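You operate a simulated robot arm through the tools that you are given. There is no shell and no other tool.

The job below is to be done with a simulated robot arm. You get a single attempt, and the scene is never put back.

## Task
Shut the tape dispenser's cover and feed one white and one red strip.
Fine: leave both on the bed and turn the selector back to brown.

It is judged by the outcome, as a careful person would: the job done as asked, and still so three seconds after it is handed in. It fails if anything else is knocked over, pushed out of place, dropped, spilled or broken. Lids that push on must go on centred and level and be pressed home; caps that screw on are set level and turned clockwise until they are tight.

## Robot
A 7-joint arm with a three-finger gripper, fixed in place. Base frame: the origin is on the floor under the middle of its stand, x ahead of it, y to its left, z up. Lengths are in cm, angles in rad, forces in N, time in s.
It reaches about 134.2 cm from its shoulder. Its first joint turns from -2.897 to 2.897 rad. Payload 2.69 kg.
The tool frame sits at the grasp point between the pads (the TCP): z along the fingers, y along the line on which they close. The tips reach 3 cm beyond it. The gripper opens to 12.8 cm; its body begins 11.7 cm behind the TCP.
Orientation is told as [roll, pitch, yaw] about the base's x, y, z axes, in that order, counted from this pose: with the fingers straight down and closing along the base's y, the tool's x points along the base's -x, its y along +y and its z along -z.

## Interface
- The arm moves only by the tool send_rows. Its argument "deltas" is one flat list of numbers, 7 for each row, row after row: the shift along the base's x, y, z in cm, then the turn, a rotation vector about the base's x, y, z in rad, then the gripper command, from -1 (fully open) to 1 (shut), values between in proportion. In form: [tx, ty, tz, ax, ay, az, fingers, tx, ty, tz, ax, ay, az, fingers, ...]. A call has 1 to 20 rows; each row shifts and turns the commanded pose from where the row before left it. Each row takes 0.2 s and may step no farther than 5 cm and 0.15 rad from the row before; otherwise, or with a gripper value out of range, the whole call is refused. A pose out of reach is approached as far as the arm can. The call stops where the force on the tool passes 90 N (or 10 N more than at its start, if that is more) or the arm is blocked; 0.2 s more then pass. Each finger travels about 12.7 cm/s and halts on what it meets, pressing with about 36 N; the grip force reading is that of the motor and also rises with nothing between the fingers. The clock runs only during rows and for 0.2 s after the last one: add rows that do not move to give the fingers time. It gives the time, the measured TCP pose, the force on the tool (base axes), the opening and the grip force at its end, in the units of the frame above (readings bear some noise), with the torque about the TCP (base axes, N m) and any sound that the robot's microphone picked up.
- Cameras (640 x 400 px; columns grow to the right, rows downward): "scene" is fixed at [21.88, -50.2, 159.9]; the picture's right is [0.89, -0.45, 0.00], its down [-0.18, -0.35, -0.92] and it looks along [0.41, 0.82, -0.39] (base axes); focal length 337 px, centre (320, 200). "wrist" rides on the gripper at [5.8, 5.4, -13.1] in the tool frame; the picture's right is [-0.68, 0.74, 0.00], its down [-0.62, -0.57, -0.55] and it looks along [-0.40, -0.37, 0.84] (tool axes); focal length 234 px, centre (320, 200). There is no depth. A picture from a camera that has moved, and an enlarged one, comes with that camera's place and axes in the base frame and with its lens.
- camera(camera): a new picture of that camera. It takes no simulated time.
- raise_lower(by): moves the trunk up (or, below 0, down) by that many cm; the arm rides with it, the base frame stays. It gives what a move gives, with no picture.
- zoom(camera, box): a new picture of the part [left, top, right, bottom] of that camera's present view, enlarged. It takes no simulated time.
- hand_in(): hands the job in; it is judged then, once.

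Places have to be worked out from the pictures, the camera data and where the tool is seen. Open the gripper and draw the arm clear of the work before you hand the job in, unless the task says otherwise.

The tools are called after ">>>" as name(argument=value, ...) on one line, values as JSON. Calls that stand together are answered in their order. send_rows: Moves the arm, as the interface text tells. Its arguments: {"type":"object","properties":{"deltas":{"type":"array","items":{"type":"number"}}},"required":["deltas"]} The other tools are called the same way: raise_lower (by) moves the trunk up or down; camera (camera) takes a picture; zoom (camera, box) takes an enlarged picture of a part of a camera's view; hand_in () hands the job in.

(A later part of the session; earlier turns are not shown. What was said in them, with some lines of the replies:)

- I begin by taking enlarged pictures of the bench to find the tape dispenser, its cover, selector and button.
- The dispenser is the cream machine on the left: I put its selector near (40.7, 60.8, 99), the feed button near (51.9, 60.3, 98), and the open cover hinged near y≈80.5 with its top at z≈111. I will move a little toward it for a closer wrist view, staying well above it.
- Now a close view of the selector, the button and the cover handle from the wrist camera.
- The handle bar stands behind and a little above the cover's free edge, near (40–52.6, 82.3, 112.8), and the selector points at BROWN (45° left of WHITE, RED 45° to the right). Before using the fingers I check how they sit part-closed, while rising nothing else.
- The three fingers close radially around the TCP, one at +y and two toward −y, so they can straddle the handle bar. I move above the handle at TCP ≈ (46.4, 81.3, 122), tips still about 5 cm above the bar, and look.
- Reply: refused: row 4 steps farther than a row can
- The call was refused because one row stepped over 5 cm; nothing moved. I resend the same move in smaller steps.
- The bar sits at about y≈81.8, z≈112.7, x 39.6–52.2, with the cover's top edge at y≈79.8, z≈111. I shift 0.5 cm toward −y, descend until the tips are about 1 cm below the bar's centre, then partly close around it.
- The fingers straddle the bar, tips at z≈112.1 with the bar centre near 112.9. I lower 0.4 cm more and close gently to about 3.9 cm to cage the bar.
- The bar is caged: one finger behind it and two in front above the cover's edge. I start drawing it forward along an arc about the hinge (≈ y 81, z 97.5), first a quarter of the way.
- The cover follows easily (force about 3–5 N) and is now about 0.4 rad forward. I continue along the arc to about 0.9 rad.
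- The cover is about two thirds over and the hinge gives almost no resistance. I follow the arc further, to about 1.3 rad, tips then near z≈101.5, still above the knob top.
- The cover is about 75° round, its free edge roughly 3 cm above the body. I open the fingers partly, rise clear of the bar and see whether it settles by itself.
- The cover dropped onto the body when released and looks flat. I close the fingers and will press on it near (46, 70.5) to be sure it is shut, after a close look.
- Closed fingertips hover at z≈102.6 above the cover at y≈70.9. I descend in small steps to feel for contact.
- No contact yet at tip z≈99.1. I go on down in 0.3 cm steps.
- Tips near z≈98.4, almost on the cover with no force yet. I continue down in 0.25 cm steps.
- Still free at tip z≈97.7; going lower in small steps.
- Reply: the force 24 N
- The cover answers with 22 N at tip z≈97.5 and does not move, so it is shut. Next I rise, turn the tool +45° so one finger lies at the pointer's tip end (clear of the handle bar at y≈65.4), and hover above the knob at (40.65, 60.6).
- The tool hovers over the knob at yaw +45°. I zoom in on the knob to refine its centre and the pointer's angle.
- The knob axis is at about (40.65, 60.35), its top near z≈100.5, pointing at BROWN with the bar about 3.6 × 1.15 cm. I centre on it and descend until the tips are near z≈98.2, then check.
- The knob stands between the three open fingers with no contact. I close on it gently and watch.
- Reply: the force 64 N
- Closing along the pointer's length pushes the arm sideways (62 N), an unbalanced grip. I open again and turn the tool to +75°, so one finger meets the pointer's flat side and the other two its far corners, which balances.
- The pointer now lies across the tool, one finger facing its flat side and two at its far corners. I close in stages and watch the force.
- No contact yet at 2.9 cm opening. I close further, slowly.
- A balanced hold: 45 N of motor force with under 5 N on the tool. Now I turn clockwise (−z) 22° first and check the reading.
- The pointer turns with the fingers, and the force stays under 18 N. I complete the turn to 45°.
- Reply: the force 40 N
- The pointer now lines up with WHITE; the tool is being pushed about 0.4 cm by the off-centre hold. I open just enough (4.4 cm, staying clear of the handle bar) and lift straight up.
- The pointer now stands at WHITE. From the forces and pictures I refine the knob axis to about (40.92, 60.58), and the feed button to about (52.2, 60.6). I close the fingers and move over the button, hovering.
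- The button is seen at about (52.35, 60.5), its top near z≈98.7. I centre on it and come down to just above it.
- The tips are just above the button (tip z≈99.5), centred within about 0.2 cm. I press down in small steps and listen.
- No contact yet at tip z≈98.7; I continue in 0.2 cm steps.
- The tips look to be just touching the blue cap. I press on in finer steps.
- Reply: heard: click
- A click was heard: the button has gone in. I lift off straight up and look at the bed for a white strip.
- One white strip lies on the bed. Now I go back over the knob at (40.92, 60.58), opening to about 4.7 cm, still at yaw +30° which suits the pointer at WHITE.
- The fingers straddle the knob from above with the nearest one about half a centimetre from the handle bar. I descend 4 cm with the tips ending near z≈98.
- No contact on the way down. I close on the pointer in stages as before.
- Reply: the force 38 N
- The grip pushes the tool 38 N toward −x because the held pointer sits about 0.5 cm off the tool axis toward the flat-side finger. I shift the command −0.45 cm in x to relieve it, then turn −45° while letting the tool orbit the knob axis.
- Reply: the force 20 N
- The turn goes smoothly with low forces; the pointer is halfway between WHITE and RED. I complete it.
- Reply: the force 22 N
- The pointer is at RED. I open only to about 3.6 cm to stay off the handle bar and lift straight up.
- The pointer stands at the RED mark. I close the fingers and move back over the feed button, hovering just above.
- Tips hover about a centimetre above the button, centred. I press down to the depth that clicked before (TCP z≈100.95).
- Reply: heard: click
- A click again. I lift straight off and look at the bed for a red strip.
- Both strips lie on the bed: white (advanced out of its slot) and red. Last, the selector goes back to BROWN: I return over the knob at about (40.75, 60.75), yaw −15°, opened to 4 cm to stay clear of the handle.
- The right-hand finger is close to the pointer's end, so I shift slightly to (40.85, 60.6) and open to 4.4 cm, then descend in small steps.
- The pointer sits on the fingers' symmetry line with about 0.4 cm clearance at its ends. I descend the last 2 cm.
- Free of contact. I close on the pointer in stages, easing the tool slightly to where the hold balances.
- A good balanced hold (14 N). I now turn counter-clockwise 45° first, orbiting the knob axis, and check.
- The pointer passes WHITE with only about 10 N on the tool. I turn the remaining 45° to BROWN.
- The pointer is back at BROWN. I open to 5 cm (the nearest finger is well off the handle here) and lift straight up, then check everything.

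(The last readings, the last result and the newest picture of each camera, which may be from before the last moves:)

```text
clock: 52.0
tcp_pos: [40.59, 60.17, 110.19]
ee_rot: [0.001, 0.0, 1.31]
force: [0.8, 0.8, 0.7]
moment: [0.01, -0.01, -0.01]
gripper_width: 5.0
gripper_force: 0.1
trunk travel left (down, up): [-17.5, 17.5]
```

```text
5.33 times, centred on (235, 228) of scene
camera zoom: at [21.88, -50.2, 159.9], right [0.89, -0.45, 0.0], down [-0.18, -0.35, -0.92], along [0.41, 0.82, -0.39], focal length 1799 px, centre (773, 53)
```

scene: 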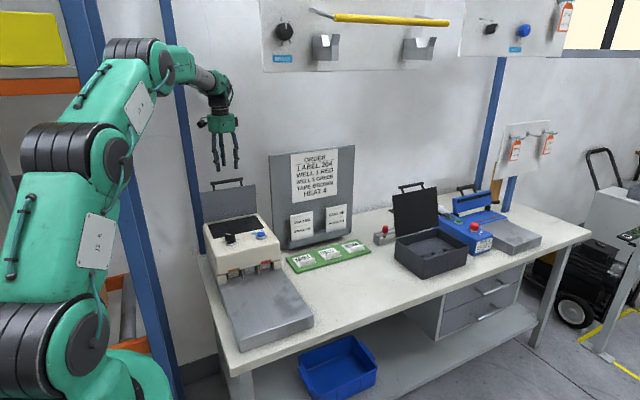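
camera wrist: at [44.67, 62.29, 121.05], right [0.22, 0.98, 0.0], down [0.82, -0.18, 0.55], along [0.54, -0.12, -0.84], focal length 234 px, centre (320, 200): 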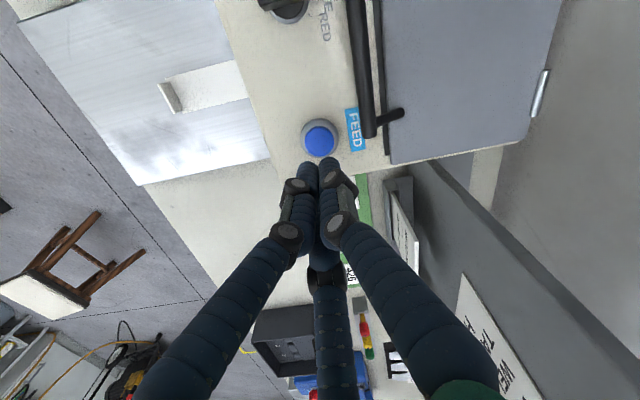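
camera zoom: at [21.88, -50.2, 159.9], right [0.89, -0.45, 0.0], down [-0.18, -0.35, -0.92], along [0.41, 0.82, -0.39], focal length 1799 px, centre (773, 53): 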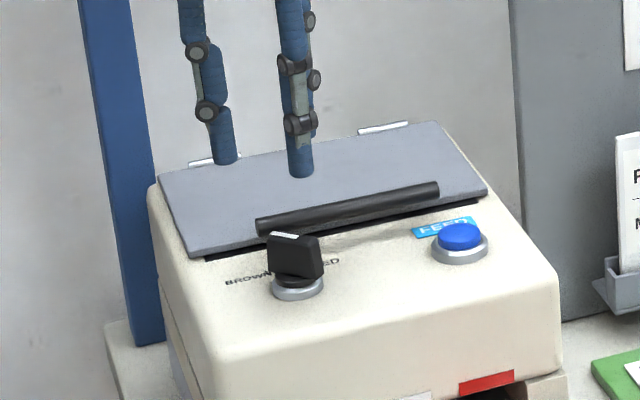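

The selector stands at BROWN, the cover lies shut, the button is up. I withdraw upward, turn the wrist back and open the gripper, well clear of the work.

>>> send_rows(deltas=[0, 0, 4, 0, 0, 0, 0.22, 0, 0, 5, 0, 0, 0, 0, 0, 0, 5, 0, 0, 0, -0.5, 0, 0, 5, 0, 0, 0, -1, 0.6, -0.8, 0.5, 0, 0, -0.131, -1, 0.6, -0.8, 0.5, 0, 0, -0.131, -1, 0.6, -0.8, 0.5, 0, 0, -0.131, -1, 0.6, -0.8, 0.5, 0, 0, -0.131, -1, 0.6, -0.8, 0.5, 0, 0, -0.131, -1, 0.6, -0.8, 0.5, 0, 0, -0.131, -1, 0.6, -0.8, 0.5, 0, 0, -0.131, -1, 0.6, -0.8, 0.5, 0, 0, -0.131, -1, 0.6, -0.8, 0.5, 0, 0, -0.131, -1, 0.6, -0.8, 0.5, 0, 0, -0.131, -1])

>>> camera(camera="scene")

>>> zoom(camera="scene", box=[190, 200, 330, 350])

>>> camera(camera="wrist")

```text
clock: 55.0
tcp_pos: [46.75, 52.19, 134.13]
ee_rot: [-0.001, -0.001, -0.003]
force: [-0.4, 0.8, -0.1]
moment: [0.0, 0.0, -0.04]
gripper_width: 12.79
gripper_force: 0.0
trunk travel left (down, up): [-17.5, 17.5]
```

```text
taken
```

scene: 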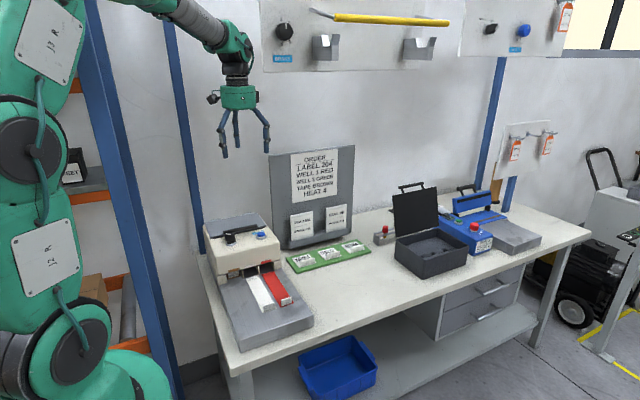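

```text
2.67 times, centred on (260, 275) of scene
camera zoom: at [21.88, -50.2, 159.9], right [0.89, -0.45, 0.0], down [-0.18, -0.35, -0.92], along [0.41, 0.82, -0.39], focal length 900 px, centre (480, 0)
```

zoom: 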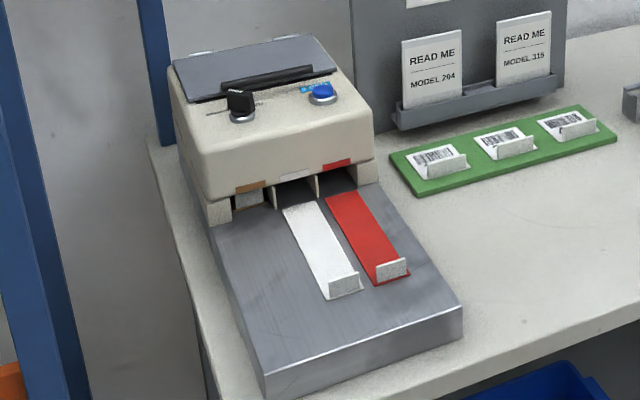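

```text
taken
camera wrist: at [40.83, 57.54, 147.2], right [0.68, 0.73, 0.0], down [0.61, -0.57, 0.55], along [0.4, -0.37, -0.84], focal length 234 px, centre (320, 200)
```

wrist: 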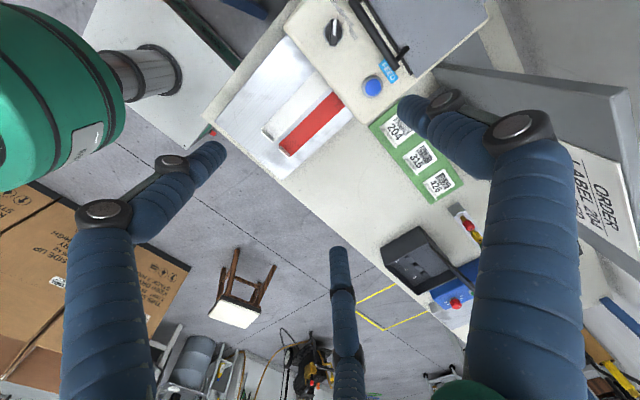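

Both strips lie fully out on the bed, one white and one red, and nothing else has moved. One last close look at the selector and cover before handing in.

>>> zoom(camera="wrist", box=[240, 0, 440, 170])

>>> zoom(camera="scene", box=[195, 205, 285, 270])

```text
2.35 times, centred on (340, 85) of wrist
camera zoom: at [40.83, 57.54, 147.2], right [0.68, 0.73, 0.0], down [0.61, -0.57, 0.55], along [0.4, -0.37, -0.84], focal length 551 px, centre (273, 471)
```

zoom: 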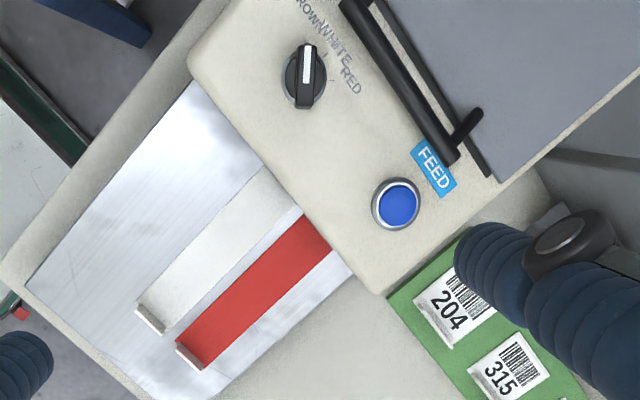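

```text
6.15 times, centred on (240, 238) of scene
camera zoom: at [21.88, -50.2, 159.9], right [0.89, -0.45, 0.0], down [-0.18, -0.35, -0.92], along [0.41, 0.82, -0.39], focal length 2076 px, centre (812, -31)
```

zoom: 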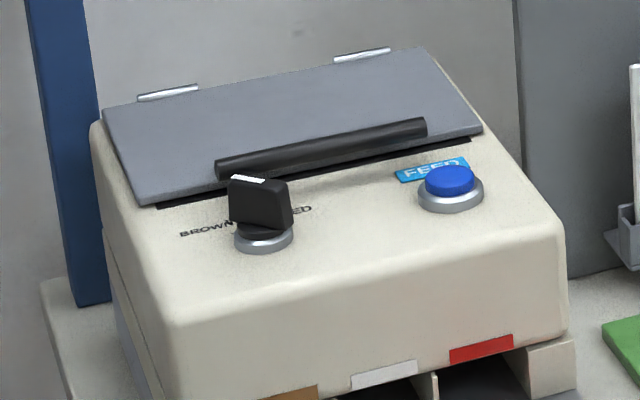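

The selector points at BROWN as it did at the start. The cover is flat and shut, one white and one red strip lie on the bed, and the arm is clear with the gripper open, so I hand the job in.

>>> hand_in()

```text
The job is handed in.
```

The tape dispenser job is done and handed in; I don't have the judge's result.

- **Cover:** it is shut. Pressing on it gave firm resistance and it did not move.
- **Strips:** I pressed the feed button once with the selector on white and once on red. It clicked each time, and one white and one red strip now lie fully out on the bed.
- **Selector:** it is back on brown, at the same mark as at the start.
- **Surroundings:** in the last pictures nothing else on the bench looks moved. The arm is up and clear of the work with the gripper open.

My first hold on the selector knob pushed on it sideways with about 60 N. I let go, took it from another angle and turned it without trouble, and I saw no damage to the knob.
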